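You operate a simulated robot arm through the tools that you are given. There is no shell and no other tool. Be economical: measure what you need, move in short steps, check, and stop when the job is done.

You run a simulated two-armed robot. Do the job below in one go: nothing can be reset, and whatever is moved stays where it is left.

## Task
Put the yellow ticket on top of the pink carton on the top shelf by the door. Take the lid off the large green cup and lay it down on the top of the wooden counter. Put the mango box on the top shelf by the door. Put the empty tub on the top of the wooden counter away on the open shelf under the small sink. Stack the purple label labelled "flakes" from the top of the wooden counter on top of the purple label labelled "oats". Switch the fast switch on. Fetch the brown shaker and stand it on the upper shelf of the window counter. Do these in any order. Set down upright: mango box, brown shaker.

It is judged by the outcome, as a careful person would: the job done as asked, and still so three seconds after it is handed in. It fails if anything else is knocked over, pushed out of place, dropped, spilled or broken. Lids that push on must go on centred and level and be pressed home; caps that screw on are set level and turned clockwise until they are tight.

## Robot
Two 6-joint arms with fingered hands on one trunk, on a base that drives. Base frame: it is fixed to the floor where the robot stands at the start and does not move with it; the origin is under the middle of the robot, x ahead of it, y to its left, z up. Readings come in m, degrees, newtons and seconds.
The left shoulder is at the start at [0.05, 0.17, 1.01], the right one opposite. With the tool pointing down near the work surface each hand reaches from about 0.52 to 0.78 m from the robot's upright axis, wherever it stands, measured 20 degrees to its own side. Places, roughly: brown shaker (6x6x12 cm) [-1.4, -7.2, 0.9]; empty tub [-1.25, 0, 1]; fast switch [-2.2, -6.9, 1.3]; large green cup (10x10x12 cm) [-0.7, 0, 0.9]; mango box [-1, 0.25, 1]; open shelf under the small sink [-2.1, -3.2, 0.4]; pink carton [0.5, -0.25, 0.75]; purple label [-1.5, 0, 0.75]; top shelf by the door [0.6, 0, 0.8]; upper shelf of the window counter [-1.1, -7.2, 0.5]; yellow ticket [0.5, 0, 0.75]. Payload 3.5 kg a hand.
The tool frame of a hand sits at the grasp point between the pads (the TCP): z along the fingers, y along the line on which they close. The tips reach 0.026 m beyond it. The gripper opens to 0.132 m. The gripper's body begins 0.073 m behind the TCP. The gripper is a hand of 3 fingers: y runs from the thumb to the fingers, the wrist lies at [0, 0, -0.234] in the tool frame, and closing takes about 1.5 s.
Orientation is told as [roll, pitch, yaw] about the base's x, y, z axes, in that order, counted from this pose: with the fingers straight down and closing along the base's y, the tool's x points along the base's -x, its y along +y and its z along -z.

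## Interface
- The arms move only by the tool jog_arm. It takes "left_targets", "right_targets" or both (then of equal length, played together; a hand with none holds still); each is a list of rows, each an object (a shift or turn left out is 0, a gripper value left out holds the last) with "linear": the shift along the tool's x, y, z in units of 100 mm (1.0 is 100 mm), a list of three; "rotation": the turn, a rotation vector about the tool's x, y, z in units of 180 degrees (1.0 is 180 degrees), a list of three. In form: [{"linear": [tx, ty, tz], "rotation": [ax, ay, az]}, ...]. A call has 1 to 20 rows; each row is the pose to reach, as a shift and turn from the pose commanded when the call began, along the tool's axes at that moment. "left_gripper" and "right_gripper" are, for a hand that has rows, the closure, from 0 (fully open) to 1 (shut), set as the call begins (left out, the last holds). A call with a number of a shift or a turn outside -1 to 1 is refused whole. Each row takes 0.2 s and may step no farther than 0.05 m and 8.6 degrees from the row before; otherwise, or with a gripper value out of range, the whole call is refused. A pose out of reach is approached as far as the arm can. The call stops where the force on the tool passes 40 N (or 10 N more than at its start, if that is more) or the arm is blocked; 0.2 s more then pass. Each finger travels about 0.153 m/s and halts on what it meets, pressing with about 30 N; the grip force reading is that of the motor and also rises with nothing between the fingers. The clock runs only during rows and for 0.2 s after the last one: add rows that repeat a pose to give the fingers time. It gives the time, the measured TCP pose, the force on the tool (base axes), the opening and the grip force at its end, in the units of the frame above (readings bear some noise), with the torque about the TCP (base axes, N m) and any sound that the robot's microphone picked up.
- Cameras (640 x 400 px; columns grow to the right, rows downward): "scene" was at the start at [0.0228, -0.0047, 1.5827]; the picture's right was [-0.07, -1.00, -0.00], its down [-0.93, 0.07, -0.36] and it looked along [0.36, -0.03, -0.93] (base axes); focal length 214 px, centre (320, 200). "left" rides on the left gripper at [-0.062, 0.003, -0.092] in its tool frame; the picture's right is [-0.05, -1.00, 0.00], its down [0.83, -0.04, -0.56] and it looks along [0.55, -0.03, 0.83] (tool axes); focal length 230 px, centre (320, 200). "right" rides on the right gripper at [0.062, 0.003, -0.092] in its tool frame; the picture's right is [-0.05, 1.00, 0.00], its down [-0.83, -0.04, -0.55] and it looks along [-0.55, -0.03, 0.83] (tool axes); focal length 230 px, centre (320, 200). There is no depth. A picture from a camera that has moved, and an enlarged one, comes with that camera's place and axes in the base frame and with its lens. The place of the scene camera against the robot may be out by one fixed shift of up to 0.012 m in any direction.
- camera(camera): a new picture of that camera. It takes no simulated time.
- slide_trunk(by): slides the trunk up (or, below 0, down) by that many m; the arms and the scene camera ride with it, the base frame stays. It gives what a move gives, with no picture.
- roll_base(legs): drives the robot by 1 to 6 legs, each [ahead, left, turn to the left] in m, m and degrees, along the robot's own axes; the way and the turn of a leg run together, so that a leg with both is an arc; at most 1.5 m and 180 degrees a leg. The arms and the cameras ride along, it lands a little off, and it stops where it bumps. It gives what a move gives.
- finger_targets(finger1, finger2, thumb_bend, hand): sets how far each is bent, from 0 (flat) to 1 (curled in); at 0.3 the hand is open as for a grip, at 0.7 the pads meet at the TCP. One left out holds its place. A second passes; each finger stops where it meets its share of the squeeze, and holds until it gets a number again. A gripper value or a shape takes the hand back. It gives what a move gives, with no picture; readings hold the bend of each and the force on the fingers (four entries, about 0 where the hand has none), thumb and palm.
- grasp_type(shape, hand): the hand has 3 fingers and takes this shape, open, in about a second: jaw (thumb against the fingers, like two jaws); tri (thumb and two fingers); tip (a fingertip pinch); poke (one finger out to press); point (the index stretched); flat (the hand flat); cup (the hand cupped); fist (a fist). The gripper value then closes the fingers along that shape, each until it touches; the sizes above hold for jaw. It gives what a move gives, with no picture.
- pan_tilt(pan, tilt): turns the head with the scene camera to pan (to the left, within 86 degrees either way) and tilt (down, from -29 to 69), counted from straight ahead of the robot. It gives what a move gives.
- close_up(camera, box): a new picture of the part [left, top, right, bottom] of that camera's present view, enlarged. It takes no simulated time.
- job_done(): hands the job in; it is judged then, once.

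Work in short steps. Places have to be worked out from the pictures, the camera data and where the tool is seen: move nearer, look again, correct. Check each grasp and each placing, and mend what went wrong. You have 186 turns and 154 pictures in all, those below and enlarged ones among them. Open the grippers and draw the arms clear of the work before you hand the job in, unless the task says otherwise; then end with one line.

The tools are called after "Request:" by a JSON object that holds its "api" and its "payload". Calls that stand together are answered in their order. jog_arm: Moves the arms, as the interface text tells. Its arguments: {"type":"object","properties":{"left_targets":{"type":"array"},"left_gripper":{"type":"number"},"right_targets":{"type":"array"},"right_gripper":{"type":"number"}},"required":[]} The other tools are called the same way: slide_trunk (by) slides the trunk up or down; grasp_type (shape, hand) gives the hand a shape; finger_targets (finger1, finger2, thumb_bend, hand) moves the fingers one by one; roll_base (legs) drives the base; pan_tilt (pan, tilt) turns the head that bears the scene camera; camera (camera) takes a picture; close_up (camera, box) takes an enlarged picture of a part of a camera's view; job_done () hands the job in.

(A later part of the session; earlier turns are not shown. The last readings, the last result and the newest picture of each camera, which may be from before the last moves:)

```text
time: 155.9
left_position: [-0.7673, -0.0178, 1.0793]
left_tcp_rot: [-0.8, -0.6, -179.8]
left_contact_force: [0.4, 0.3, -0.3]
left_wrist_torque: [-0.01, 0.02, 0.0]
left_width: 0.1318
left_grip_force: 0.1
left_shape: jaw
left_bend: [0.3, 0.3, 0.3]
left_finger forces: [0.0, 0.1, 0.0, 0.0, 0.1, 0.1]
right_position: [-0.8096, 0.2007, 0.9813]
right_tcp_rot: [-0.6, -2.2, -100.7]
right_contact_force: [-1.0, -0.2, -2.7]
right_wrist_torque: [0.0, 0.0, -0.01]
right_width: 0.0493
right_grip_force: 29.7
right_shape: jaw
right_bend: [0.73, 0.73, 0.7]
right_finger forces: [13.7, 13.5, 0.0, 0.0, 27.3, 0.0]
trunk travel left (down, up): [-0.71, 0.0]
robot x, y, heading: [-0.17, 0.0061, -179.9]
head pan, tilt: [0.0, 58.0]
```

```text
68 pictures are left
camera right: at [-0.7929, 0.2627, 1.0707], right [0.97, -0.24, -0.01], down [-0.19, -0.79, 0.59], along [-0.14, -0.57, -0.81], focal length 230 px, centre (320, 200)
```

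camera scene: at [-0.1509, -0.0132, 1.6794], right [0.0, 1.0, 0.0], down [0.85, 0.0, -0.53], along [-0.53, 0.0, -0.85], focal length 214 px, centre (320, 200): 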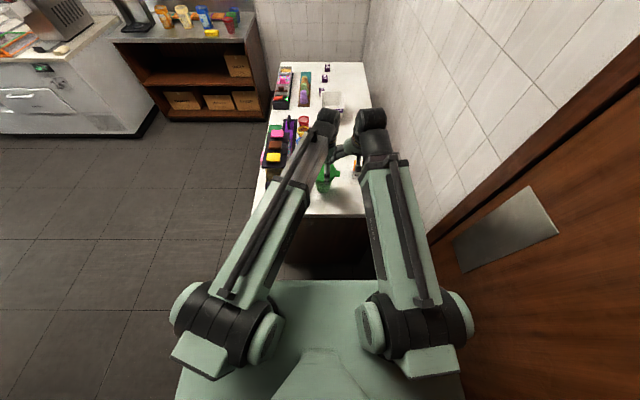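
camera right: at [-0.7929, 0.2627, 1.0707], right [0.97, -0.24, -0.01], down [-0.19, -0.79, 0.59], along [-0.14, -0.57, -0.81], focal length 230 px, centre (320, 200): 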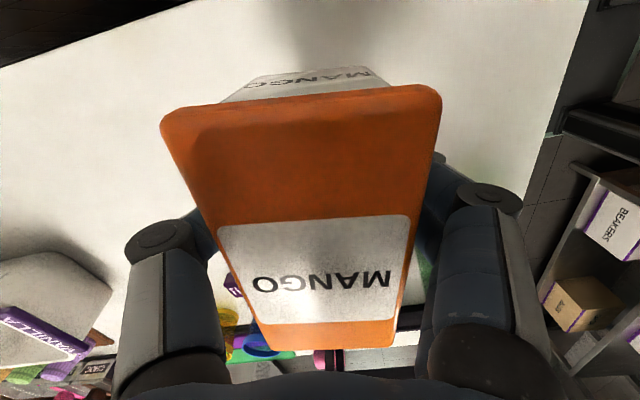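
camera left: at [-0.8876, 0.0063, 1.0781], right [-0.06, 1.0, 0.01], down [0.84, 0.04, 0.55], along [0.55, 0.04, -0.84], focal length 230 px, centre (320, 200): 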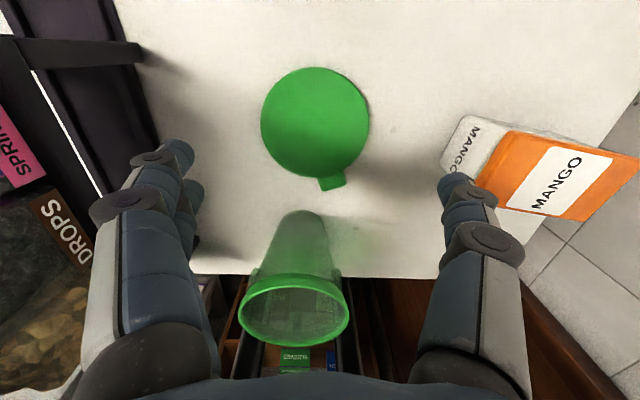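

Mango box held firmly. I raise it and draw it in before driving.

Request:
{"api": "jog_arm", "payload": {"right_targets": [{"linear": [0.02, 0.2, -0.4]}, {"linear": [0.05, 0.4, -0.8]}, {"linear": [0.1, 0.7, -1.0]}, {"linear": [0.1, 1.0, -1.0]}]}}

Request:
{"api": "jog_arm", "payload": {"right_targets": [{"linear": [0, 0.2, -0.3]}, {"linear": [0, 0.4, -0.6]}], "left_targets": [{"linear": [0.2, 0, -0.3]}, {"linear": [0.5, 0, -0.6]}]}}

Request:
{"api": "roll_base", "payload": {"legs": [[-0.15, 0, 0], [0, 1.2, 0], [0.5, 0, 0], [0, 0, 180]]}}

Request:
{"api": "camera", "payload": {"camera": "scene"}}

```text
time: 156.9
left_position: [-0.7675, -0.0186, 1.079]
left_tcp_rot: [-0.7, -0.6, -179.9]
left_contact_force: [-0.5, 0.0, -0.6]
left_wrist_torque: [0.03, -0.02, -0.01]
left_width: 0.132
left_grip_force: 0.0
left_shape: jaw
left_bend: [0.3, 0.3, 0.3]
left_finger forces: [0.0, 0.0, 0.0, 0.0, 0.0, 0.1]
right_position: [-0.7082, 0.1965, 1.0841]
right_tcp_rot: [-0.6, -2.2, -100.6]
right_contact_force: [-0.2, -0.9, -3.5]
right_wrist_torque: [-0.01, 0.0, 0.03]
right_width: 0.0492
right_grip_force: 30.1
right_shape: jaw
right_bend: [0.73, 0.73, 0.7]
right_finger forces: [14.0, 13.6, 0.1, 0.0, 27.4, 0.0]
trunk travel left (down, up): [-0.71, 0.0]
robot x, y, heading: [-0.1675, 0.0097, -179.9]
head pan, tilt: [0.0, 58.0]
```

```text
time: 157.5
left_position: [-0.7186, -0.0196, 1.1362]
left_tcp_rot: [-0.9, -0.6, -179.7]
left_contact_force: [1.6, 0.6, 0.0]
left_wrist_torque: [0.01, -0.02, 0.01]
left_width: 0.1318
left_grip_force: 0.1
left_shape: jaw
left_bend: [0.3, 0.3, 0.3]
left_finger forces: [0.1, 0.1, 0.0, 0.0, 0.0, 0.0]
right_position: [-0.6661, 0.1884, 1.1392]
right_tcp_rot: [-0.7, -2.1, -100.7]
right_contact_force: [0.4, 1.0, -2.9]
right_wrist_torque: [0.04, 0.05, 0.0]
right_width: 0.0495
right_grip_force: 30.0
right_shape: jaw
right_bend: [0.73, 0.73, 0.7]
right_finger forces: [13.7, 13.6, 0.0, 0.0, 27.3, 0.1]
trunk travel left (down, up): [-0.71, 0.0]
robot x, y, heading: [-0.1715, 0.0107, -180.1]
head pan, tilt: [0.0, 58.0]
```

```text
time: 174.2
left_position: [0.0821, -1.1831, 1.1362]
left_tcp_rot: [-0.8, -0.7, 0.1]
left_contact_force: [-0.3, -0.4, 0.3]
left_wrist_torque: [0.0, 0.03, -0.01]
left_width: 0.1319
left_grip_force: 0.1
left_shape: jaw
left_bend: [0.3, 0.3, 0.3]
left_finger forces: [0.0, 0.1, 0.0, 0.0, 0.0, 0.0]
right_position: [0.0309, -1.3908, 1.1406]
right_tcp_rot: [-0.5, -2.1, 79.4]
right_contact_force: [0.0, 0.3, -1.9]
right_wrist_torque: [0.0, 0.05, -0.02]
right_width: 0.0486
right_grip_force: 30.2
right_shape: jaw
right_bend: [0.73, 0.73, 0.7]
right_finger forces: [13.5, 13.2, 0.0, 0.1, 26.7, 0.0]
trunk travel left (down, up): [-0.71, 0.0]
robot x, y, heading: [-0.4687, -1.2082, 0.1]
head pan, tilt: [0.0, 58.0]
```

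```text
67 pictures are left
camera scene: at [-0.43, -1.2112, 1.6794], right [0.0, -1.0, 0.0], down [-0.85, 0.0, -0.53], along [0.53, 0.0, -0.85], focal length 214 px, centre (320, 200)
```

scene: 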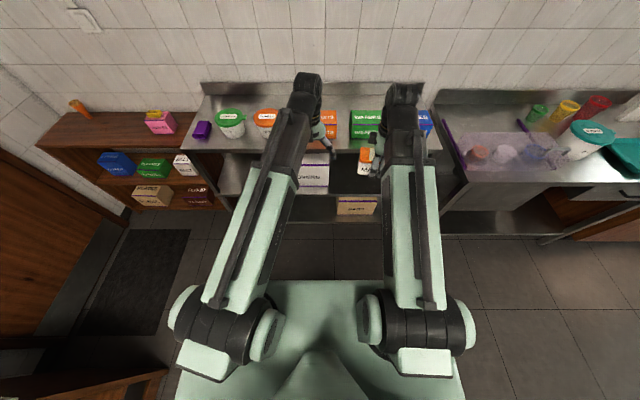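

Now facing the shelf side with the mango. I drive ahead, then strafe left to the shelf.

Request:
{"api": "roll_base", "payload": {"legs": [[0.43, 0, 0], [0, 1.27, 0]]}}

Request:
{"api": "camera", "payload": {"camera": "scene"}}

Request:
{"api": "camera", "payload": {"camera": "right"}}

```text
time: 182.9
left_position: [0.4837, 0.1131, 1.1365]
left_tcp_rot: [-0.9, -0.7, 2.6]
left_contact_force: [-0.3, 0.0, 0.3]
left_wrist_torque: [0.0, 0.0, 0.0]
left_width: 0.132
left_grip_force: 0.2
left_shape: jaw
left_bend: [0.3, 0.3, 0.3]
left_finger forces: [0.0, 0.1, 0.0, 0.0, 0.0, 0.0]
right_position: [0.44, -0.0963, 1.1395]
right_tcp_rot: [-0.6, -2.1, 81.6]
right_contact_force: [0.0, -0.3, -3.2]
right_wrist_torque: [-0.03, 0.01, 0.02]
right_width: 0.0488
right_grip_force: 29.9
right_shape: jaw
right_bend: [0.73, 0.73, 0.7]
right_finger forces: [13.5, 13.2, 0.0, 0.1, 26.7, 0.1]
trunk travel left (down, up): [-0.71, 0.0]
robot x, y, heading: [-0.061, 0.0593, 2.4]
head pan, tilt: [0.0, 58.0]
```

```text
66 pictures are left
camera scene: at [-0.0274, 0.0646, 1.6794], right [0.04, -1.0, 0.0], down [-0.85, -0.04, -0.53], along [0.53, 0.02, -0.85], focal length 214 px, centre (320, 200)
```

scene: 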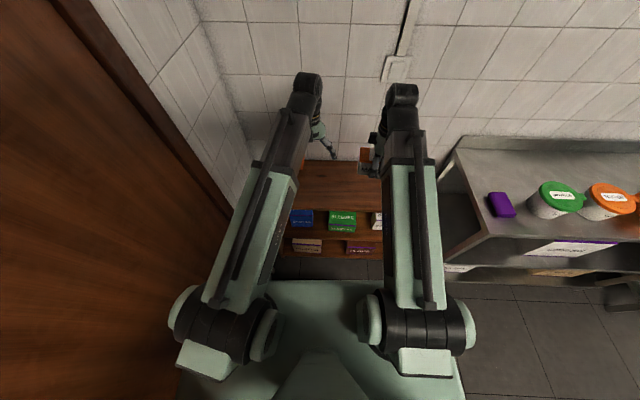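

```text
65 pictures are left
camera right: at [0.4269, -0.1604, 1.2307], right [-0.98, 0.2, -0.01], down [0.16, 0.8, 0.59], along [0.12, 0.57, -0.81], focal length 230 px, centre (320, 200)
```

right: 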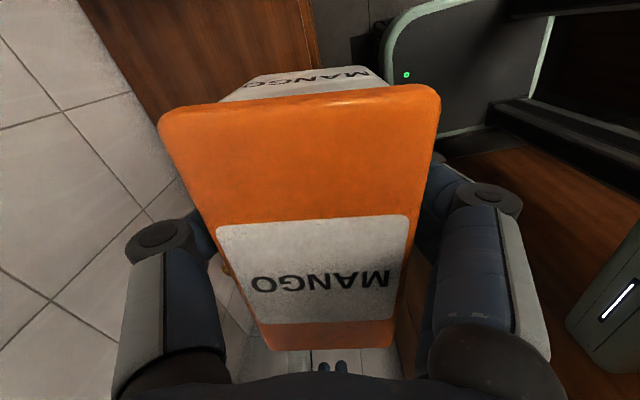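

I drive 7 cm ahead, lower the trunk 0.2 m, then extend the right hand to about [0.59,-0.09].

Request:
{"api": "roll_base", "payload": {"legs": [[0.07, 0, -2.4]]}}

Request:
{"api": "slide_trunk", "payload": {"by": -0.2}}

Request:
{"api": "jog_arm", "payload": {"right_targets": [{"linear": [-0.07, -0.4, 0]}, {"linear": [-0.14, -0.8, 0]}]}}

Request:
{"api": "camera", "payload": {"camera": "right"}}

Request:
{"api": "camera", "payload": {"camera": "left"}}

```text
time: 183.9
left_position: [0.5582, 0.0916, 1.1344]
left_tcp_rot: [-0.7, -0.5, 0.1]
left_contact_force: [1.2, 0.1, -0.1]
left_wrist_torque: [-0.01, 0.04, 0.01]
left_width: 0.1318
left_grip_force: 0.1
left_shape: jaw
left_bend: [0.3, 0.3, 0.3]
left_finger forces: [0.1, 0.0, 0.1, 0.1, 0.1, 0.0]
right_position: [0.5051, -0.1181, 1.1395]
right_tcp_rot: [-0.5, -2.0, 79.1]
right_contact_force: [0.8, 0.0, -2.9]
right_wrist_torque: [-0.04, 0.03, 0.01]
right_width: 0.0486
right_grip_force: 30.3
right_shape: jaw
right_bend: [0.73, 0.73, 0.7]
right_finger forces: [13.6, 13.2, 0.0, 0.0, 26.9, 0.0]
trunk travel left (down, up): [-0.71, 0.0]
robot x, y, heading: [0.0083, 0.0643, 0.0]
head pan, tilt: [0.0, 58.0]
```

```text
time: 186.1
left_position: [0.556, 0.0916, 0.9357]
left_tcp_rot: [-0.8, -0.6, 0.1]
left_contact_force: [0.1, 0.2, 0.3]
left_wrist_torque: [0.03, 0.0, -0.04]
left_width: 0.1317
left_grip_force: 0.1
left_shape: jaw
left_bend: [0.3, 0.3, 0.3]
left_finger forces: [0.0, 0.0, 0.0, 0.0, 0.0, 0.1]
right_position: [0.5034, -0.1161, 0.9409]
right_tcp_rot: [-0.6, -2.1, 79.1]
right_contact_force: [-0.2, -0.1, -3.4]
right_wrist_torque: [0.02, -0.02, 0.01]
right_width: 0.0484
right_grip_force: 29.8
right_shape: jaw
right_bend: [0.73, 0.73, 0.7]
right_finger forces: [13.6, 13.2, 0.0, 0.0, 27.0, 0.1]
trunk travel left (down, up): [-0.51, 0.2]
robot x, y, heading: [0.0064, 0.0655, 0.0]
head pan, tilt: [0.0, 58.0]
```

```text
time: 186.7
left_position: [0.5563, 0.0904, 0.9358]
left_tcp_rot: [-0.8, -0.5, 0.1]
left_contact_force: [0.5, -0.3, -0.1]
left_wrist_torque: [-0.01, 0.01, 0.01]
left_width: 0.1318
left_grip_force: 0.1
left_shape: jaw
left_bend: [0.3, 0.3, 0.3]
left_finger forces: [0.0, 0.0, 0.1, 0.0, 0.0, 0.0]
right_position: [0.5839, -0.1182, 0.9407]
right_tcp_rot: [-0.7, -2.2, 79.3]
right_contact_force: [0.1, 0.7, -2.9]
right_wrist_torque: [-0.01, -0.01, 0.01]
right_width: 0.0484
right_grip_force: 29.7
right_shape: jaw
right_bend: [0.73, 0.73, 0.7]
right_finger forces: [13.7, 13.4, 0.1, 0.1, 27.1, 0.0]
trunk travel left (down, up): [-0.51, 0.2]
robot x, y, heading: [0.0099, 0.0637, -0.0]
head pan, tilt: [0.0, 58.0]
```

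```text
64 pictures are left
camera right: at [0.5673, -0.1819, 1.0307], right [-0.97, 0.24, -0.01], down [0.19, 0.79, 0.59], along [0.15, 0.57, -0.81], focal length 230 px, centre (320, 200)
```

right: 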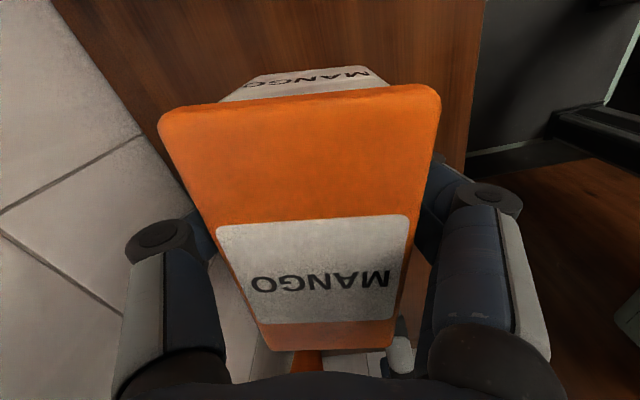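

```text
63 pictures are left
camera left: at [0.617, 0.0969, 1.0288], right [0.05, -1.0, 0.01], down [-0.84, -0.04, 0.55], along [-0.55, -0.04, -0.84], focal length 230 px, centre (320, 200)
```

left: 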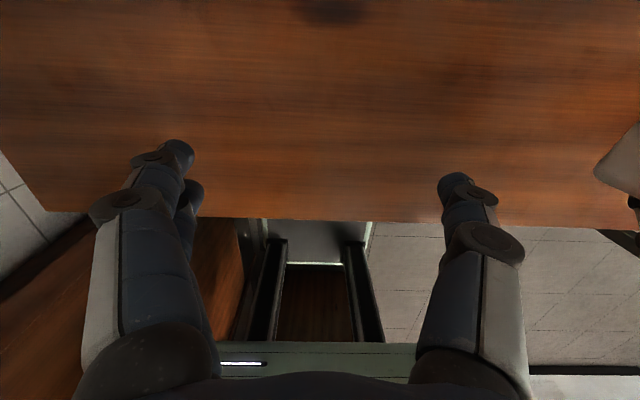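

Spot is clear. Lowering the box onto the shelf.

Request:
{"api": "jog_arm", "payload": {"right_targets": [{"linear": [0, 0, 0.4]}, {"linear": [0, 0, 0.75]}, {"linear": [0, 0, 0.82]}, {"linear": [0, 0, 0.86]}, {"linear": [0, 0, 0.89]}]}}

```text
time: 187.9
left_position: [0.5555, 0.0913, 0.9352]
left_tcp_rot: [-0.7, -0.6, -0.1]
left_contact_force: [-0.7, 0.4, -0.5]
left_wrist_torque: [0.03, -0.01, -0.01]
left_width: 0.1319
left_grip_force: 0.0
left_shape: jaw
left_bend: [0.3, 0.3, 0.3]
left_finger forces: [0.0, 0.1, 0.0, 0.0, 0.1, 0.0]
right_position: [0.587, -0.1176, 0.8518]
right_tcp_rot: [-0.6, -2.1, 79.3]
right_contact_force: [-0.5, 0.6, -3.4]
right_wrist_torque: [-0.03, -0.01, 0.0]
right_width: 0.0484
right_grip_force: 30.1
right_shape: jaw
right_bend: [0.73, 0.73, 0.7]
right_finger forces: [13.7, 13.3, 0.0, 0.0, 27.1, 0.0]
trunk travel left (down, up): [-0.51, 0.2]
robot x, y, heading: [0.0092, 0.0646, -0.1]
head pan, tilt: [0.0, 58.0]
```

No contact yet; continue in 3 mm steps.

Request:
{"api": "jog_arm", "payload": {"right_targets": [{"linear": [0, 0, 0.03]}, {"linear": [0, 0, 0.06]}, {"linear": [0, 0, 0.085]}]}}

```text
time: 188.7
left_position: [0.5544, 0.0907, 0.9377]
left_tcp_rot: [-0.8, -0.7, -0.1]
left_contact_force: [0.3, 0.5, -0.1]
left_wrist_torque: [-0.03, 0.0, 0.0]
left_width: 0.132
left_grip_force: 0.0
left_shape: jaw
left_bend: [0.3, 0.3, 0.3]
left_finger forces: [0.1, 0.1, 0.1, 0.0, 0.1, 0.0]
right_position: [0.5868, -0.115, 0.8477]
right_tcp_rot: [-0.9, -2.2, 79.1]
right_contact_force: [-0.8, -6.1, 35.6]
right_wrist_torque: [-0.07, 0.06, -0.01]
right_width: 0.0503
right_grip_force: 30.1
right_shape: jaw
right_bend: [0.74, 0.74, 0.71]
right_finger forces: [17.9, 17.0, 0.0, 0.0, 33.5, 0.0]
trunk travel left (down, up): [-0.51, 0.2]
robot x, y, heading: [0.0087, 0.0652, 0.3]
head pan, tilt: [0.0, 58.0]
```

Firm contact. Ease up 3 mm, open, then rise.

Request:
{"api": "jog_arm", "payload": {"right_targets": [{"linear": [0, 0, -0.04]}, {"linear": [0, 0, -0.04]}]}}

Request:
{"api": "jog_arm", "payload": {"right_targets": [{"linear": [0, 0, 0]}, {"linear": [0, 0, 0]}, {"linear": [0, 0, 0]}, {"linear": [0, 0, 0]}, {"linear": [0, 0, 0]}, {"linear": [0, 0, -0.3]}, {"linear": [0, 0, -0.7]}, {"linear": [0, 0, -1.0]}], "right_gripper": 0}}

Request:
{"api": "slide_trunk", "payload": {"by": 0.2}}

Request:
{"api": "camera", "payload": {"camera": "right"}}

```text
time: 189.3
left_position: [0.5551, 0.0909, 0.9361]
left_tcp_rot: [-0.8, -0.5, 0.0]
left_contact_force: [0.1, -0.4, 0.0]
left_wrist_torque: [0.01, 0.03, -0.01]
left_width: 0.1321
left_grip_force: 0.1
left_shape: jaw
left_bend: [0.3, 0.3, 0.3]
left_finger forces: [0.0, 0.1, 0.0, 0.1, 0.0, 0.1]
right_position: [0.5868, -0.1152, 0.8475]
right_tcp_rot: [-0.6, -2.1, 79.3]
right_contact_force: [-0.2, -5.5, 14.9]
right_wrist_torque: [-0.13, -0.09, -0.04]
right_width: 0.0501
right_grip_force: 30.2
right_shape: jaw
right_bend: [0.74, 0.74, 0.71]
right_finger forces: [16.0, 15.7, 0.0, 0.0, 32.5, 0.0]
trunk travel left (down, up): [-0.51, 0.2]
robot x, y, heading: [0.0109, 0.0644, 0.1]
head pan, tilt: [0.0, 58.0]
```

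```text
time: 189.9
left_position: [0.5561, 0.0911, 0.9341]
left_tcp_rot: [-0.6, -0.6, 0.1]
left_contact_force: [0.1, 0.2, -0.6]
left_wrist_torque: [0.01, 0.02, -0.01]
left_width: 0.1321
left_grip_force: 0.0
left_shape: jaw
left_bend: [0.3, 0.3, 0.3]
left_finger forces: [0.1, 0.1, 0.0, 0.0, 0.0, 0.0]
right_position: [0.5897, -0.1154, 0.8501]
right_tcp_rot: [-0.8, -2.1, 79.2]
right_contact_force: [0.3, -0.3, 0.6]
right_wrist_torque: [0.03, 0.05, 0.03]
right_width: 0.1321
right_grip_force: 0.1
right_shape: jaw
right_bend: [0.3, 0.3, 0.3]
right_finger forces: [0.1, 0.0, 0.0, 0.1, 0.1, 0.1]
trunk travel left (down, up): [-0.51, 0.2]
robot x, y, heading: [0.0062, 0.0655, -0.3]
head pan, tilt: [0.0, 58.0]
stopped in row 3 (right hand): the force on the tool passed its limit at 44 N (the readings are from after the stop); the commanded pose is now the measured one
```

```text
time: 192.1
left_position: [0.5571, 0.0908, 1.1365]
left_tcp_rot: [-0.8, -0.7, -0.1]
left_contact_force: [-0.3, -0.4, 0.1]
left_wrist_torque: [0.02, 0.0, -0.01]
left_width: 0.1321
left_grip_force: 0.0
left_shape: jaw
left_bend: [0.3, 0.3, 0.3]
left_finger forces: [0.1, 0.1, 0.0, 0.0, 0.1, 0.0]
right_position: [0.5878, -0.1157, 1.0497]
right_tcp_rot: [-0.9, -2.0, 79.2]
right_contact_force: [-0.1, -0.3, -0.6]
right_wrist_torque: [-0.01, -0.01, 0.03]
right_width: 0.1318
right_grip_force: 0.0
right_shape: jaw
right_bend: [0.3, 0.3, 0.3]
right_finger forces: [0.1, 0.0, 0.0, 0.1, 0.0, 0.1]
trunk travel left (down, up): [-0.71, 0.0]
robot x, y, heading: [0.0036, 0.0681, 0.0]
head pan, tilt: [0.0, 58.0]
```

```text
62 pictures are left
camera right: at [0.572, -0.1787, 1.1403], right [-0.97, 0.24, -0.01], down [0.19, 0.79, 0.59], along [0.15, 0.57, -0.81], focal length 230 px, centre (320, 200)
```

right: 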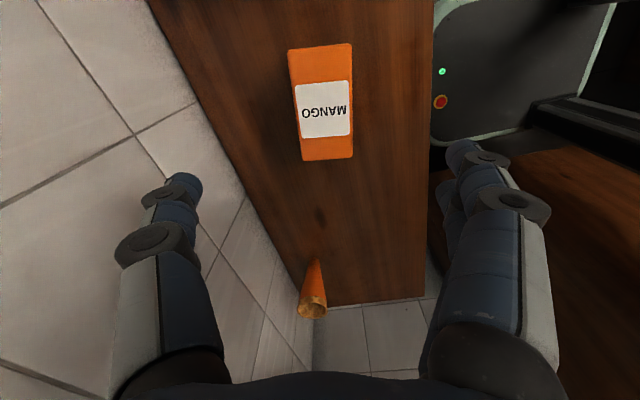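

Mango box stands on the shelf. I raise and un-rotate the right hand, then drive to the south side of the wooden counter facing +y.

Request:
{"api": "jog_arm", "payload": {"right_targets": [{"linear": [0, 0.1, -0.2], "rotation": [0, 0, 0.044]}, {"linear": [0, 0.2, -0.4], "rotation": [0, 0, 0.088]}, {"linear": [0, 0.3, -0.6], "rotation": [0, 0, 0.132]}, {"linear": [0, 0.4, -0.8], "rotation": [0, 0, 0.176]}, {"linear": [0, 0.5, -1.0], "rotation": [0, 0, 0.22]}, {"linear": [0, 0.6, -1.0], "rotation": [0, 0, 0.264]}, {"linear": [0, 0.7, -1.0], "rotation": [0, 0, 0.308]}, {"linear": [0, 0.8, -1.0], "rotation": [0, 0, 0.352]}, {"linear": [0, 0.9, -1.0], "rotation": [0, 0, 0.396]}, {"linear": [0, 1.0, -1.0], "rotation": [0, 0, 0.44]}]}}

Request:
{"api": "roll_base", "payload": {"legs": [[-0.03, 0, 0], [0, -1.27, 0], [-1.2, 0, 0], [0, 0, 90], [0.35, 0, 0]]}}

Request:
{"api": "pan_tilt", "payload": {"pan": 0, "tilt": 50}}

Request:
{"api": "camera", "payload": {"camera": "scene"}}

```text
time: 194.3
left_position: [0.5552, 0.0921, 1.1357]
left_tcp_rot: [-0.8, -0.6, 0.0]
left_contact_force: [0.4, -0.7, 0.1]
left_wrist_torque: [0.01, 0.04, 0.0]
left_width: 0.1318
left_grip_force: 0.0
left_shape: jaw
left_bend: [0.3, 0.3, 0.3]
left_finger forces: [0.0, 0.1, 0.0, 0.0, 0.0, 0.0]
right_position: [0.4894, -0.1001, 1.1485]
right_tcp_rot: [1.8, -1.3, -0.2]
right_contact_force: [0.0, 0.2, 0.4]
right_wrist_torque: [0.01, -0.03, 0.0]
right_width: 0.132
right_grip_force: 0.0
right_shape: jaw
right_bend: [0.3, 0.3, 0.3]
right_finger forces: [0.0, 0.1, 0.0, 0.0, 0.0, 0.0]
trunk travel left (down, up): [-0.71, 0.0]
robot x, y, heading: [0.0107, 0.0634, 0.1]
head pan, tilt: [0.0, 58.0]
```

```text
time: 212.5
left_position: [-1.1904, -0.3005, 1.1341]
left_tcp_rot: [-0.8, -0.5, 87.3]
left_contact_force: [-0.2, 0.4, -0.5]
left_wrist_torque: [-0.01, 0.01, 0.02]
left_width: 0.1319
left_grip_force: 0.2
left_shape: jaw
left_bend: [0.3, 0.3, 0.3]
left_finger forces: [0.0, 0.0, 0.0, 0.0, 0.0, 0.1]
right_position: [-1.001, -0.3754, 1.1491]
right_tcp_rot: [1.8, -1.2, 87.2]
right_contact_force: [-0.9, 0.4, -0.6]
right_wrist_torque: [-0.04, -0.01, 0.0]
right_width: 0.1317
right_grip_force: 0.1
right_shape: jaw
right_bend: [0.3, 0.3, 0.3]
right_finger forces: [0.1, 0.0, 0.1, 0.0, 0.0, 0.0]
trunk travel left (down, up): [-0.71, 0.0]
robot x, y, heading: [-1.1893, -0.8471, 87.3]
head pan, tilt: [0.0, 58.0]
```

```text
time: 213.2
left_position: [-1.1889, -0.3018, 1.1369]
left_tcp_rot: [-0.7, -0.7, 87.3]
left_contact_force: [-0.8, -0.4, 0.4]
left_wrist_torque: [0.0, 0.0, 0.05]
left_width: 0.1317
left_grip_force: 0.0
left_shape: jaw
left_bend: [0.3, 0.3, 0.3]
left_finger forces: [0.0, 0.1, 0.0, 0.1, 0.1, 0.1]
right_position: [-1.0019, -0.3771, 1.1507]
right_tcp_rot: [1.8, -1.2, 87.2]
right_contact_force: [0.4, 0.9, -0.2]
right_wrist_torque: [-0.03, -0.01, 0.0]
right_width: 0.1321
right_grip_force: 0.0
right_shape: jaw
right_bend: [0.3, 0.3, 0.3]
right_finger forces: [0.0, 0.0, 0.0, 0.0, 0.1, 0.1]
trunk travel left (down, up): [-0.71, 0.0]
robot x, y, heading: [-1.1863, -0.8493, 87.2]
head pan, tilt: [0.0, 50.0]
```

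```text
61 pictures are left
camera scene: at [-1.1807, -0.8146, 1.6896], right [1.0, -0.05, 0.0], down [-0.04, -0.77, -0.64], along [0.03, 0.64, -0.77], focal length 214 px, centre (320, 200)
```

scene: 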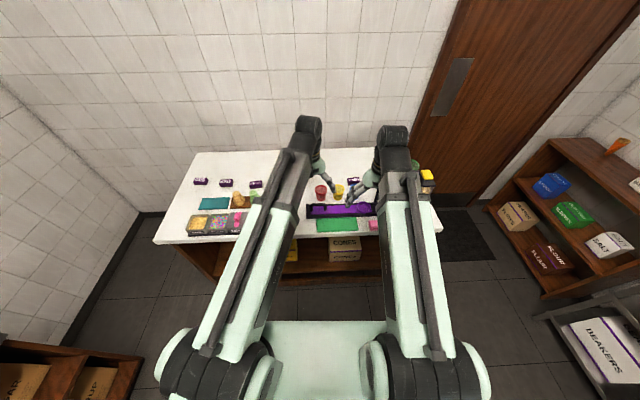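

Request:
{"api": "close_up", "payload": {"camera": "scene", "box": [180, 150, 300, 210]}}

Request:
{"api": "close_up", "payload": {"camera": "scene", "box": [300, 150, 440, 210]}}

```text
5.33 times, centred on (240, 180) of scene
camera zoom: at [-1.1807, -0.8146, 1.6896], right [1.0, -0.05, 0.0], down [-0.04, -0.77, -0.64], along [0.03, 0.64, -0.77], focal length 1144 px, centre (747, 307)
```

zoom: 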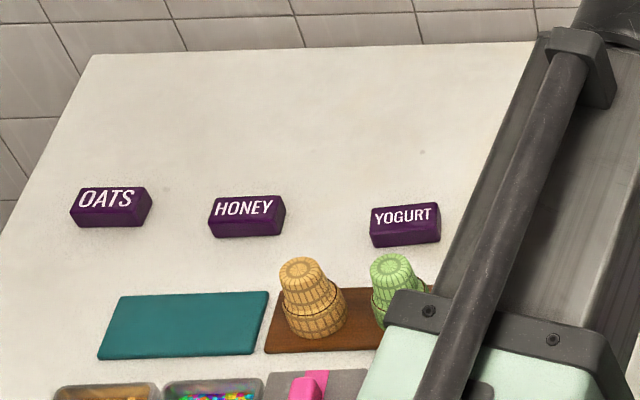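

```text
4.57 times, centred on (370, 180) of scene
camera zoom: at [-1.1807, -0.8146, 1.6896], right [1.0, -0.05, 0.0], down [-0.04, -0.77, -0.64], along [0.03, 0.64, -0.77], focal length 980 px, centre (91, 291)
```

zoom: 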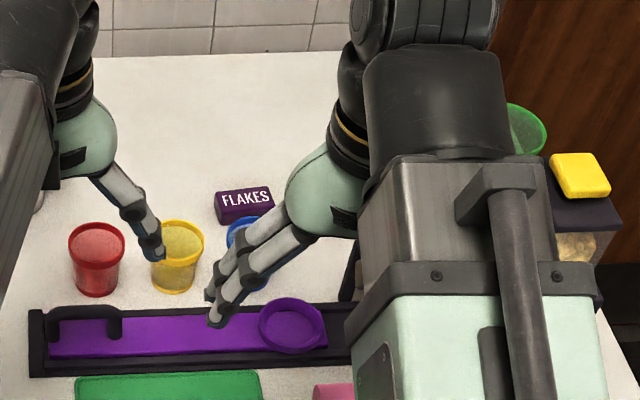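

OATS is the leftmost label (≈[-1.78,0.04]); FLAKES is at ≈[-0.958,0.0]. I roll closer and bring the right hand over FLAKES.

Request:
{"api": "roll_base", "payload": {"legs": [[0.17, 0, 2.8]]}}

Request:
{"api": "jog_arm", "payload": {"right_targets": [{"linear": [-0.4, -0.1, 0.2]}, {"linear": [-0.8, -0.25, 0.4]}, {"linear": [-1.0, -0.4, 0.7]}, {"linear": [-1.0, -0.4, 1.0]}]}}

Request:
{"api": "camera", "payload": {"camera": "right"}}

```text
time: 214.6
left_position: [-1.2101, -0.1305, 1.1348]
left_tcp_rot: [-0.7, -0.5, 89.8]
left_contact_force: [-0.4, 0.5, -0.5]
left_wrist_torque: [0.0, 0.01, -0.02]
left_width: 0.1318
left_grip_force: 0.0
left_shape: jaw
left_bend: [0.3, 0.3, 0.3]
left_finger forces: [0.0, 0.0, 0.0, 0.0, 0.0, 0.0]
right_position: [-1.018, -0.1989, 1.1495]
right_tcp_rot: [2.0, -1.3, 89.8]
right_contact_force: [-0.5, 0.7, 0.8]
right_wrist_torque: [-0.03, -0.01, 0.01]
right_width: 0.132
right_grip_force: 0.1
right_shape: jaw
right_bend: [0.3, 0.3, 0.3]
right_finger forces: [0.0, 0.0, 0.0, 0.0, 0.1, 0.0]
trunk travel left (down, up): [-0.71, 0.0]
robot x, y, heading: [-1.1852, -0.6799, 89.8]
head pan, tilt: [0.0, 50.0]
```

```text
time: 215.6
left_position: [-1.2105, -0.1326, 1.1358]
left_tcp_rot: [-0.8, -0.6, 89.9]
left_contact_force: [0.3, 0.2, 0.4]
left_wrist_torque: [-0.01, 0.03, -0.02]
left_width: 0.1319
left_grip_force: 0.1
left_shape: jaw
left_bend: [0.3, 0.3, 0.3]
left_finger forces: [0.0, 0.1, 0.1, 0.0, 0.1, 0.1]
right_position: [-0.984, -0.0973, 1.0484]
right_tcp_rot: [1.8, -1.4, 89.9]
right_contact_force: [-0.7, 0.0, 0.7]
right_wrist_torque: [0.03, -0.01, 0.01]
right_width: 0.1321
right_grip_force: 0.0
right_shape: jaw
right_bend: [0.3, 0.3, 0.3]
right_finger forces: [0.0, 0.1, 0.0, 0.1, 0.1, 0.0]
trunk travel left (down, up): [-0.71, 0.0]
robot x, y, heading: [-1.1846, -0.6808, 89.7]
head pan, tilt: [0.0, 50.0]
```

```text
58 pictures are left
camera right: at [-0.9845, -0.1624, 1.1399], right [-1.0, 0.05, 0.03], down [0.06, 0.82, 0.57], along [0.0, 0.57, -0.82], focal length 230 px, centre (320, 200)
```

right: 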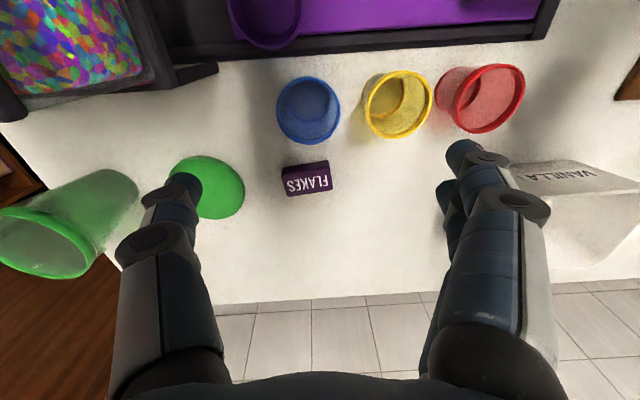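

FLAKES at ≈[-0.966,-0.005]. Moving over it and down.

Request:
{"api": "jog_arm", "payload": {"right_targets": [{"linear": [-0.4, -0.08, 0.1]}, {"linear": [-0.8, -0.16, 0.3]}, {"linear": [-0.93, -0.18, 0.7]}, {"linear": [-0.93, -0.18, 1.0]}]}}

Request:
{"api": "camera", "payload": {"camera": "right"}}

```text
time: 216.6
left_position: [-1.2106, -0.1327, 1.1346]
left_tcp_rot: [-0.7, -0.6, 89.8]
left_contact_force: [1.1, -0.5, -0.9]
left_wrist_torque: [-0.01, 0.03, 0.01]
left_width: 0.1319
left_grip_force: 0.1
left_shape: jaw
left_bend: [0.3, 0.3, 0.3]
left_finger forces: [0.0, 0.0, 0.1, 0.1, 0.0, 0.0]
right_position: [-0.9695, -0.0029, 0.952]
right_tcp_rot: [1.9, -1.3, 89.9]
right_contact_force: [0.7, 0.2, 0.3]
right_wrist_torque: [0.03, 0.02, -0.01]
right_width: 0.1318
right_grip_force: 0.1
right_shape: jaw
right_bend: [0.3, 0.3, 0.3]
right_finger forces: [0.1, 0.0, 0.1, 0.1, 0.1, 0.0]
trunk travel left (down, up): [-0.71, 0.0]
robot x, y, heading: [-1.1886, -0.6787, 90.0]
head pan, tilt: [0.0, 50.0]
```

```text
57 pictures are left
camera right: at [-0.9691, -0.0672, 1.0437], right [-1.0, 0.06, 0.03], down [0.06, 0.82, 0.57], along [0.0, 0.57, -0.82], focal length 230 px, centre (320, 200)
```

right: 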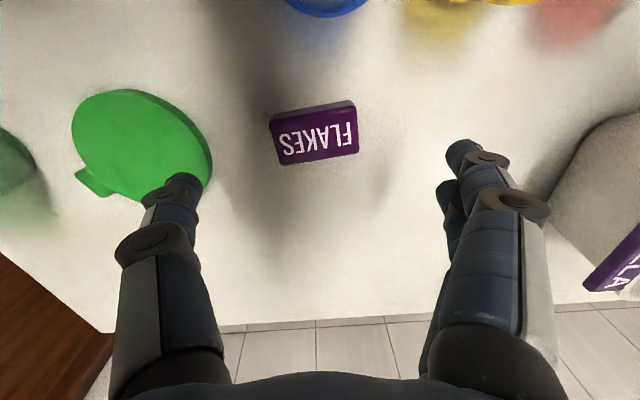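

Aligned; label turned ~6°. Rotate slightly and descend to grip.

Request:
{"api": "jog_arm", "payload": {"right_targets": [{"linear": [0.03, 0, 0.3], "rotation": [0, 0, -0.034]}, {"linear": [0.03, 0, 0.6], "rotation": [0, 0, -0.034]}, {"linear": [0.03, 0, 0.72], "rotation": [0, 0, -0.034]}, {"linear": [0.03, 0, 0.77], "rotation": [0, 0, -0.034]}]}}

Request:
{"api": "jog_arm", "payload": {"right_targets": [{"linear": [0, 0, 0]}, {"linear": [0, 0, 0]}, {"linear": [0, 0, 0]}, {"linear": [0, 0, 0]}, {"linear": [0, 0, 0]}, {"linear": [0, 0, 0]}, {"linear": [0, 0, -0.3]}, {"linear": [0, 0, -0.7]}, {"linear": [0, 0, -1.0]}], "right_gripper": 1}}

Request:
{"api": "camera", "payload": {"camera": "right"}}

```text
time: 217.6
left_position: [-1.209, -0.1319, 1.1357]
left_tcp_rot: [-0.8, -0.6, 89.8]
left_contact_force: [-0.2, 0.3, -0.1]
left_wrist_torque: [0.0, -0.02, -0.02]
left_width: 0.1322
left_grip_force: 0.2
left_shape: jaw
left_bend: [0.3, 0.3, 0.3]
left_finger forces: [0.1, 0.1, 0.0, 0.1, 0.0, 0.1]
right_position: [-0.9701, -0.0035, 0.8763]
right_tcp_rot: [1.7, -1.5, 95.9]
right_contact_force: [-0.5, -0.6, 3.1]
right_wrist_torque: [0.04, -0.21, 0.02]
right_width: 0.1316
right_grip_force: 0.1
right_shape: jaw
right_bend: [0.3, 0.3, 0.3]
right_finger forces: [0.0, 0.0, 0.0, 0.0, 3.2, 0.1]
trunk travel left (down, up): [-0.71, 0.0]
robot x, y, heading: [-1.1868, -0.6846, 89.7]
head pan, tilt: [0.0, 50.0]
```

```text
time: 219.6
left_position: [-1.2102, -0.1328, 1.1364]
left_tcp_rot: [-0.8, -0.6, 89.7]
left_contact_force: [-0.1, -0.3, -0.1]
left_wrist_torque: [-0.01, 0.05, 0.03]
left_width: 0.1316
left_grip_force: 0.0
left_shape: jaw
left_bend: [0.3, 0.3, 0.3]
left_finger forces: [0.0, 0.0, 0.1, 0.0, 0.0, 0.0]
right_position: [-0.9634, -0.0037, 0.9755]
right_tcp_rot: [1.8, -1.5, 95.9]
right_contact_force: [-0.7, -0.5, -0.9]
right_wrist_torque: [0.01, 0.02, -0.03]
right_width: 0.062
right_grip_force: 30.2
right_shape: jaw
right_bend: [0.7, 0.7, 0.36]
right_finger forces: [14.7, 14.6, 0.0, 0.0, 29.9, 0.0]
trunk travel left (down, up): [-0.71, 0.0]
robot x, y, heading: [-1.1868, -0.6818, 89.4]
head pan, tilt: [0.0, 50.0]
```

```text
56 pictures are left
camera right: at [-0.9579, -0.068, 1.0667], right [-1.0, -0.05, 0.03], down [-0.02, 0.82, 0.57], along [-0.06, 0.57, -0.82], focal length 230 px, centre (320, 200)
```

right: 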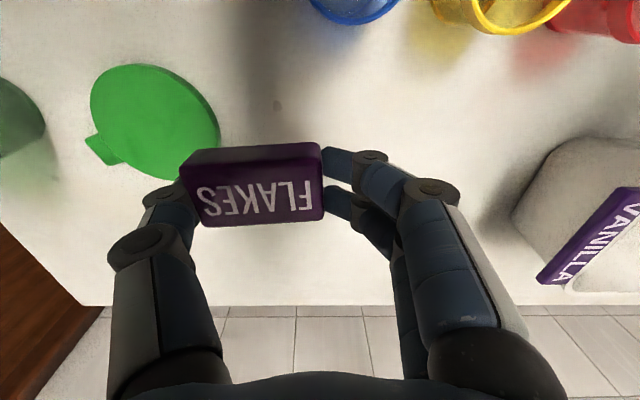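

FLAKES is held (off-centre toward the thumb but firm). I raise and retract the right hand, then move the base west and turn slightly toward OATS.

Request:
{"api": "jog_arm", "payload": {"right_targets": [{"linear": [0, 0, -0.4]}, {"linear": [0.2, 0, -0.8]}, {"linear": [0.6, 0, -1.0]}, {"linear": [1.0, 0, -1.0]}]}}

Request:
{"api": "jog_arm", "payload": {"right_targets": [{"linear": [0.3, 0.2, -0.2]}, {"linear": [0.7, 0.2, -0.4]}]}}

Request:
{"api": "roll_base", "payload": {"legs": [[-0.03, 0.43, 0], [0, 0, 20]]}}

Request:
{"api": "camera", "payload": {"camera": "scene"}}

```text
time: 220.6
left_position: [-1.2108, -0.1329, 1.1367]
left_tcp_rot: [-0.8, -0.7, 89.8]
left_contact_force: [-1.2, -0.4, 0.3]
left_wrist_torque: [0.01, -0.02, -0.01]
left_width: 0.1318
left_grip_force: 0.1
left_shape: jaw
left_bend: [0.3, 0.3, 0.3]
left_finger forces: [0.0, 0.1, 0.0, 0.0, 0.0, 0.0]
right_position: [-0.9554, -0.1074, 1.0685]
right_tcp_rot: [1.9, -1.6, 95.8]
right_contact_force: [0.2, 1.0, -0.3]
right_wrist_torque: [0.01, 0.02, -0.01]
right_width: 0.0621
right_grip_force: 30.1
right_shape: jaw
right_bend: [0.7, 0.7, 0.36]
right_finger forces: [14.7, 14.8, 0.0, 0.0, 29.6, 0.0]
trunk travel left (down, up): [-0.71, 0.0]
robot x, y, heading: [-1.1857, -0.6845, 90.2]
head pan, tilt: [0.0, 50.0]
```

```text
time: 221.2
left_position: [-1.21, -0.1326, 1.1359]
left_tcp_rot: [-0.7, -0.6, 89.9]
left_contact_force: [0.6, 0.0, -1.0]
left_wrist_torque: [0.02, -0.03, 0.01]
left_width: 0.1318
left_grip_force: 0.1
left_shape: jaw
left_bend: [0.3, 0.3, 0.3]
left_finger forces: [0.1, 0.1, 0.0, 0.0, 0.1, 0.0]
right_position: [-0.9663, -0.1801, 1.1076]
right_tcp_rot: [1.8, -1.5, 96.0]
right_contact_force: [0.6, 0.3, -1.0]
right_wrist_torque: [0.02, 0.02, -0.01]
right_width: 0.0622
right_grip_force: 30.5
right_shape: jaw
right_bend: [0.7, 0.7, 0.36]
right_finger forces: [14.7, 14.7, 0.0, 0.0, 29.7, 0.1]
trunk travel left (down, up): [-0.71, 0.0]
robot x, y, heading: [-1.187, -0.6807, 89.5]
head pan, tilt: [0.0, 50.0]
```

```text
time: 224.9
left_position: [-1.8311, -0.2054, 1.1354]
left_tcp_rot: [-0.8, -0.6, 110.1]
left_contact_force: [-0.1, 0.1, 0.3]
left_wrist_torque: [0.0, 0.05, 0.02]
left_width: 0.1319
left_grip_force: 0.1
left_shape: jaw
left_bend: [0.3, 0.3, 0.3]
left_finger forces: [0.0, 0.1, 0.0, 0.0, 0.1, 0.0]
right_position: [-1.5848, -0.1645, 1.1085]
right_tcp_rot: [1.8, -1.4, 116.1]
right_contact_force: [-0.8, -0.6, -0.8]
right_wrist_torque: [-0.02, 0.02, -0.01]
right_width: 0.0621
right_grip_force: 29.8
right_shape: jaw
right_bend: [0.7, 0.7, 0.36]
right_finger forces: [14.7, 14.6, 0.0, 0.1, 29.6, 0.0]
trunk travel left (down, up): [-0.71, 0.0]
robot x, y, heading: [-1.6166, -0.7101, 110.1]
head pan, tilt: [0.0, 50.0]
```

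```text
55 pictures are left
camera scene: at [-1.6232, -0.6777, 1.6896], right [0.94, 0.34, 0.0], down [0.26, -0.72, -0.64], along [-0.22, 0.6, -0.77], focal length 214 px, centre (320, 200)
```

scene: 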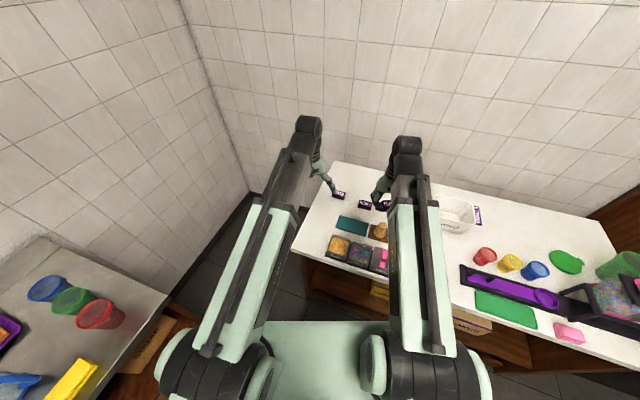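

OATS at ≈[-1.783,0.03]. I shift the base a bit west, move the left hand aside, and swing the right hand toward it with the matching yaw.

Request:
{"api": "roll_base", "payload": {"legs": [[0.02, 0.075, 0]]}}

Request:
{"api": "jog_arm", "payload": {"left_targets": [{"linear": [0.1, 0.2, 0]}, {"linear": [0.3, 0.4, 0]}, {"linear": [0.5, 0.6, 0]}, {"linear": [0.5, 0.6, 0]}, {"linear": [0.5, 0.6, 0]}], "right_targets": [{"linear": [-0.2, 0.1, 0], "rotation": [0, 0, 0.03]}, {"linear": [-0.4, 0.2, 0], "rotation": [0, 0, 0.06]}, {"linear": [-0.6, 0.4, 0], "rotation": [0, 0, 0.09]}, {"linear": [-0.8, 0.6, 0.1], "rotation": [0, 0, 0.12]}, {"linear": [-1.0, 0.8, 0.2], "rotation": [0, 0, 0.15]}]}}

Request:
{"api": "camera", "payload": {"camera": "right"}}

```text
time: 226.0
left_position: [-1.9081, -0.2106, 1.1354]
left_tcp_rot: [-0.8, -0.6, 110.1]
left_contact_force: [-0.1, 0.4, 0.7]
left_wrist_torque: [0.02, -0.01, 0.02]
left_width: 0.1322
left_grip_force: 0.0
left_shape: jaw
left_bend: [0.3, 0.3, 0.3]
left_finger forces: [0.1, 0.0, 0.0, 0.1, 0.0, 0.0]
right_position: [-1.6628, -0.1705, 1.1079]
right_tcp_rot: [1.7, -1.4, 116.2]
right_contact_force: [-0.5, 0.8, -0.4]
right_wrist_torque: [-0.02, -0.06, 0.0]
right_width: 0.0622
right_grip_force: 30.1
right_shape: jaw
right_bend: [0.7, 0.7, 0.36]
right_finger forces: [14.7, 14.6, 0.0, 0.0, 29.6, 0.0]
trunk travel left (down, up): [-0.71, 0.0]
robot x, y, heading: [-1.6924, -0.7153, 110.0]
head pan, tilt: [0.0, 50.0]
```

```text
time: 227.2
left_position: [-1.9453, -0.2788, 1.137]
left_tcp_rot: [-0.8, -0.5, 110.1]
left_contact_force: [-0.4, 0.1, -0.5]
left_wrist_torque: [0.02, 0.0, 0.01]
left_width: 0.1321
left_grip_force: 0.0
left_shape: jaw
left_bend: [0.3, 0.3, 0.3]
left_finger forces: [0.0, 0.1, 0.1, 0.0, 0.0, 0.0]
right_position: [-1.7793, -0.1159, 1.0938]
right_tcp_rot: [2.2, -0.5, 89.0]
right_contact_force: [0.3, -0.7, -0.9]
right_wrist_torque: [0.02, 0.02, -0.01]
right_width: 0.0622
right_grip_force: 29.8
right_shape: jaw
right_bend: [0.7, 0.7, 0.36]
right_finger forces: [14.6, 14.6, 0.0, 0.1, 29.6, 0.0]
trunk travel left (down, up): [-0.71, 0.0]
robot x, y, heading: [-1.692, -0.7194, 110.1]
head pan, tilt: [0.0, 50.0]
```

```text
54 pictures are left
camera right: at [-1.7791, -0.1784, 1.1856], right [-1.0, 0.07, 0.04], down [0.08, 0.82, 0.56], along [0.01, 0.56, -0.83], focal length 230 px, centre (320, 200)
```

right: 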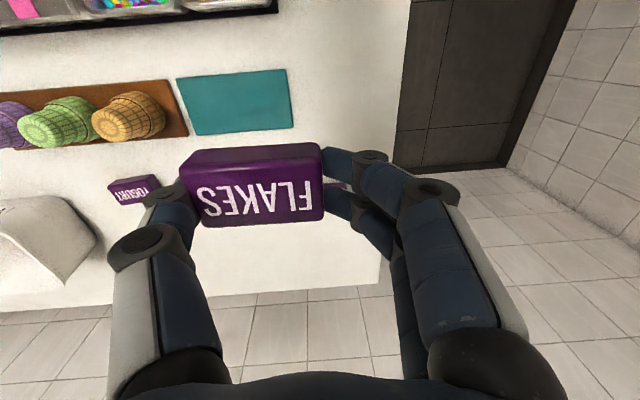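

I advance the FLAKES label over the OATS area, keeping it high, and compare them in the scene camera.

Request:
{"api": "jog_arm", "payload": {"right_targets": [{"linear": [-0.4, 0.15, 0.1]}, {"linear": [-0.8, 0.3, 0.3]}, {"linear": [-1.0, 0.38, 0.5]}]}}

Request:
{"api": "jog_arm", "payload": {"right_targets": [{"linear": [-0.3, 0, 0.2]}, {"linear": [-0.55, 0, 0.4]}]}}

Request:
{"api": "close_up", "payload": {"camera": "scene", "box": [300, 160, 400, 222]}}

Request:
{"api": "camera", "payload": {"camera": "right"}}

```text
time: 228.0
left_position: [-1.9453, -0.2769, 1.1374]
left_tcp_rot: [-0.8, -0.6, 110.1]
left_contact_force: [-0.4, -0.3, 0.1]
left_wrist_torque: [0.02, -0.01, -0.01]
left_width: 0.1318
left_grip_force: 0.1
left_shape: jaw
left_bend: [0.3, 0.3, 0.3]
left_finger forces: [0.0, 0.0, 0.1, 0.0, 0.0, 0.0]
right_position: [-1.816, -0.0151, 1.0469]
right_tcp_rot: [2.1, -0.5, 89.2]
right_contact_force: [0.6, 0.6, -0.6]
right_wrist_torque: [-0.02, 0.0, 0.02]
right_width: 0.062
right_grip_force: 29.8
right_shape: jaw
right_bend: [0.7, 0.7, 0.36]
right_finger forces: [14.6, 14.7, 0.1, 0.0, 29.6, 0.1]
trunk travel left (down, up): [-0.71, 0.0]
robot x, y, heading: [-1.6946, -0.7149, 110.0]
head pan, tilt: [0.0, 50.0]
```

```text
time: 228.6
left_position: [-1.9453, -0.2773, 1.1358]
left_tcp_rot: [-0.8, -0.5, 110.2]
left_contact_force: [0.2, 0.0, -0.3]
left_wrist_torque: [0.03, -0.01, 0.0]
left_width: 0.132
left_grip_force: 0.0
left_shape: jaw
left_bend: [0.3, 0.3, 0.3]
left_finger forces: [0.1, 0.0, 0.0, 0.1, 0.1, 0.1]
right_position: [-1.8157, 0.0388, 1.0064]
right_tcp_rot: [2.3, -0.7, 89.1]
right_contact_force: [0.2, 0.0, -1.2]
right_wrist_torque: [-0.02, 0.02, 0.0]
right_width: 0.0621
right_grip_force: 29.7
right_shape: jaw
right_bend: [0.7, 0.7, 0.36]
right_finger forces: [14.6, 14.6, 0.0, 0.0, 29.5, 0.0]
trunk travel left (down, up): [-0.71, 0.0]
robot x, y, heading: [-1.6928, -0.7162, 110.3]
head pan, tilt: [0.0, 50.0]
```

```text
6.40 times, centred on (350, 191) of scene
camera zoom: at [-1.6992, -0.6829, 1.6897], right [0.94, 0.34, 0.0], down [0.26, -0.72, -0.64], along [-0.22, 0.6, -0.77], focal length 1373 px, centre (128, 258)
```

zoom: 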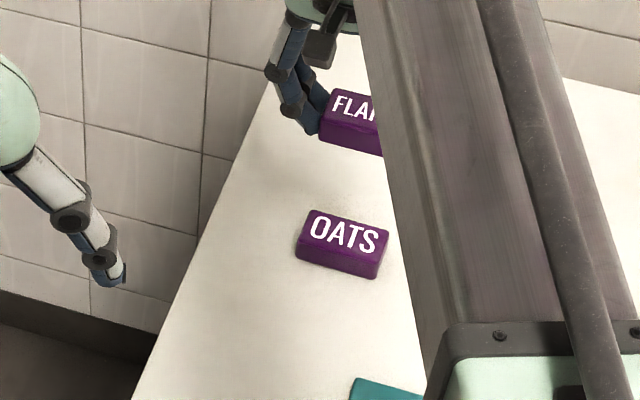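

```text
52 pictures are left
camera right: at [-1.8163, -0.0245, 1.0982], right [-1.0, 0.07, 0.04], down [0.08, 0.82, 0.56], along [0.0, 0.56, -0.83], focal length 230 px, centre (320, 200)
```

right: 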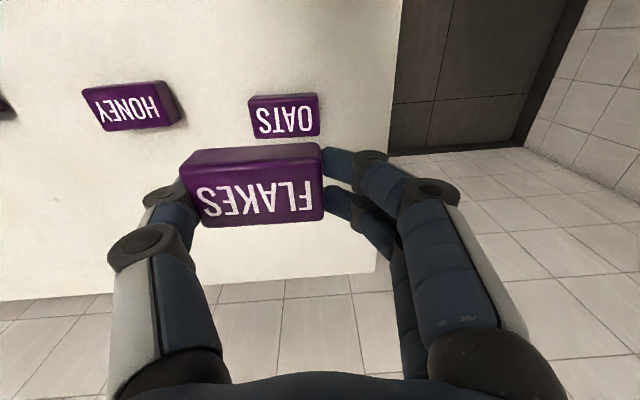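

OATS centre measured at ≈[-1.789,0.031]; FLAKES is nearly above it. I correct 6 mm and descend.

Request:
{"api": "jog_arm", "payload": {"right_targets": [{"linear": [0.02, 0.06, 0.3]}, {"linear": [0.02, 0.06, 0.7]}, {"linear": [0.02, 0.06, 0.92]}]}}

Request:
{"api": "camera", "payload": {"camera": "right"}}

Request:
{"api": "close_up", "payload": {"camera": "scene", "box": [300, 160, 400, 222]}}

```text
time: 229.4
left_position: [-1.9442, -0.2784, 1.1367]
left_tcp_rot: [-0.9, -0.6, 110.0]
left_contact_force: [-0.4, -0.6, 0.1]
left_wrist_torque: [-0.01, 0.02, -0.05]
left_width: 0.132
left_grip_force: 0.0
left_shape: jaw
left_bend: [0.3, 0.3, 0.3]
left_finger forces: [0.0, 0.1, 0.0, 0.1, 0.0, 0.0]
right_position: [-1.8242, 0.0311, 0.9128]
right_tcp_rot: [2.3, -0.6, 89.2]
right_contact_force: [-0.4, 0.3, -0.4]
right_wrist_torque: [-0.02, 0.03, 0.01]
right_width: 0.0622
right_grip_force: 29.9
right_shape: jaw
right_bend: [0.7, 0.7, 0.36]
right_finger forces: [14.6, 14.6, 0.1, 0.1, 29.5, 0.1]
right hand out of reach, approached as far as the arm can: row 2, 3
trunk travel left (down, up): [-0.71, 0.0]
robot x, y, heading: [-1.6944, -0.7168, 110.1]
head pan, tilt: [0.0, 50.0]
```

```text
51 pictures are left
camera right: at [-1.8243, -0.0329, 1.0048], right [-1.0, 0.07, 0.04], down [0.08, 0.82, 0.56], along [0.0, 0.56, -0.83], focal length 230 px, centre (320, 200)
```

right: 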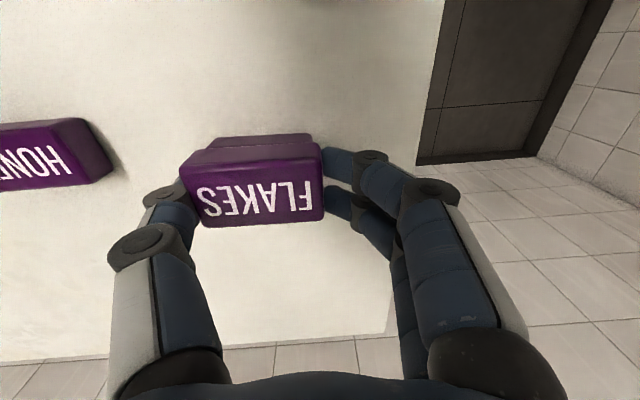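

```text
6.40 times, centred on (350, 191) of scene
camera zoom: at [-1.6993, -0.6828, 1.6897], right [0.94, 0.34, 0.0], down [0.26, -0.72, -0.64], along [-0.22, 0.6, -0.77], focal length 1373 px, centre (128, 258)
```

zoom: 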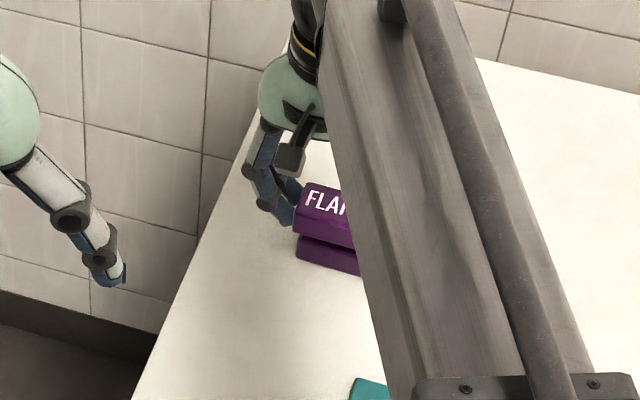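

Nicely aligned just above OATS. Final lowering in small steps.

Request:
{"api": "jog_arm", "payload": {"right_targets": [{"linear": [-0.03, 0, 0.04]}, {"linear": [-0.03, 0, 0.07]}, {"linear": [-0.03, 0, 0.1]}, {"linear": [-0.03, 0, 0.12]}]}}

```text
time: 230.4
left_position: [-1.9451, -0.278, 1.1361]
left_tcp_rot: [-0.8, -0.7, 110.1]
left_contact_force: [0.1, -0.1, -0.1]
left_wrist_torque: [0.01, -0.01, 0.0]
left_width: 0.1319
left_grip_force: 0.1
left_shape: jaw
left_bend: [0.3, 0.3, 0.3]
left_finger forces: [0.1, 0.0, 0.0, 0.1, 0.1, 0.0]
right_position: [-1.8217, 0.0299, 0.9034]
right_tcp_rot: [2.3, -0.7, 89.1]
right_contact_force: [0.1, 0.5, -0.5]
right_wrist_torque: [-0.01, 0.01, 0.02]
right_width: 0.0621
right_grip_force: 30.2
right_shape: jaw
right_bend: [0.7, 0.7, 0.36]
right_finger forces: [14.5, 14.7, 0.1, 0.0, 29.5, 0.0]
right hand out of reach, approached as far as the arm can: row 1, 2, 3, 4
trunk travel left (down, up): [-0.71, 0.0]
robot x, y, heading: [-1.6949, -0.7202, 110.0]
head pan, tilt: [0.0, 50.0]
```

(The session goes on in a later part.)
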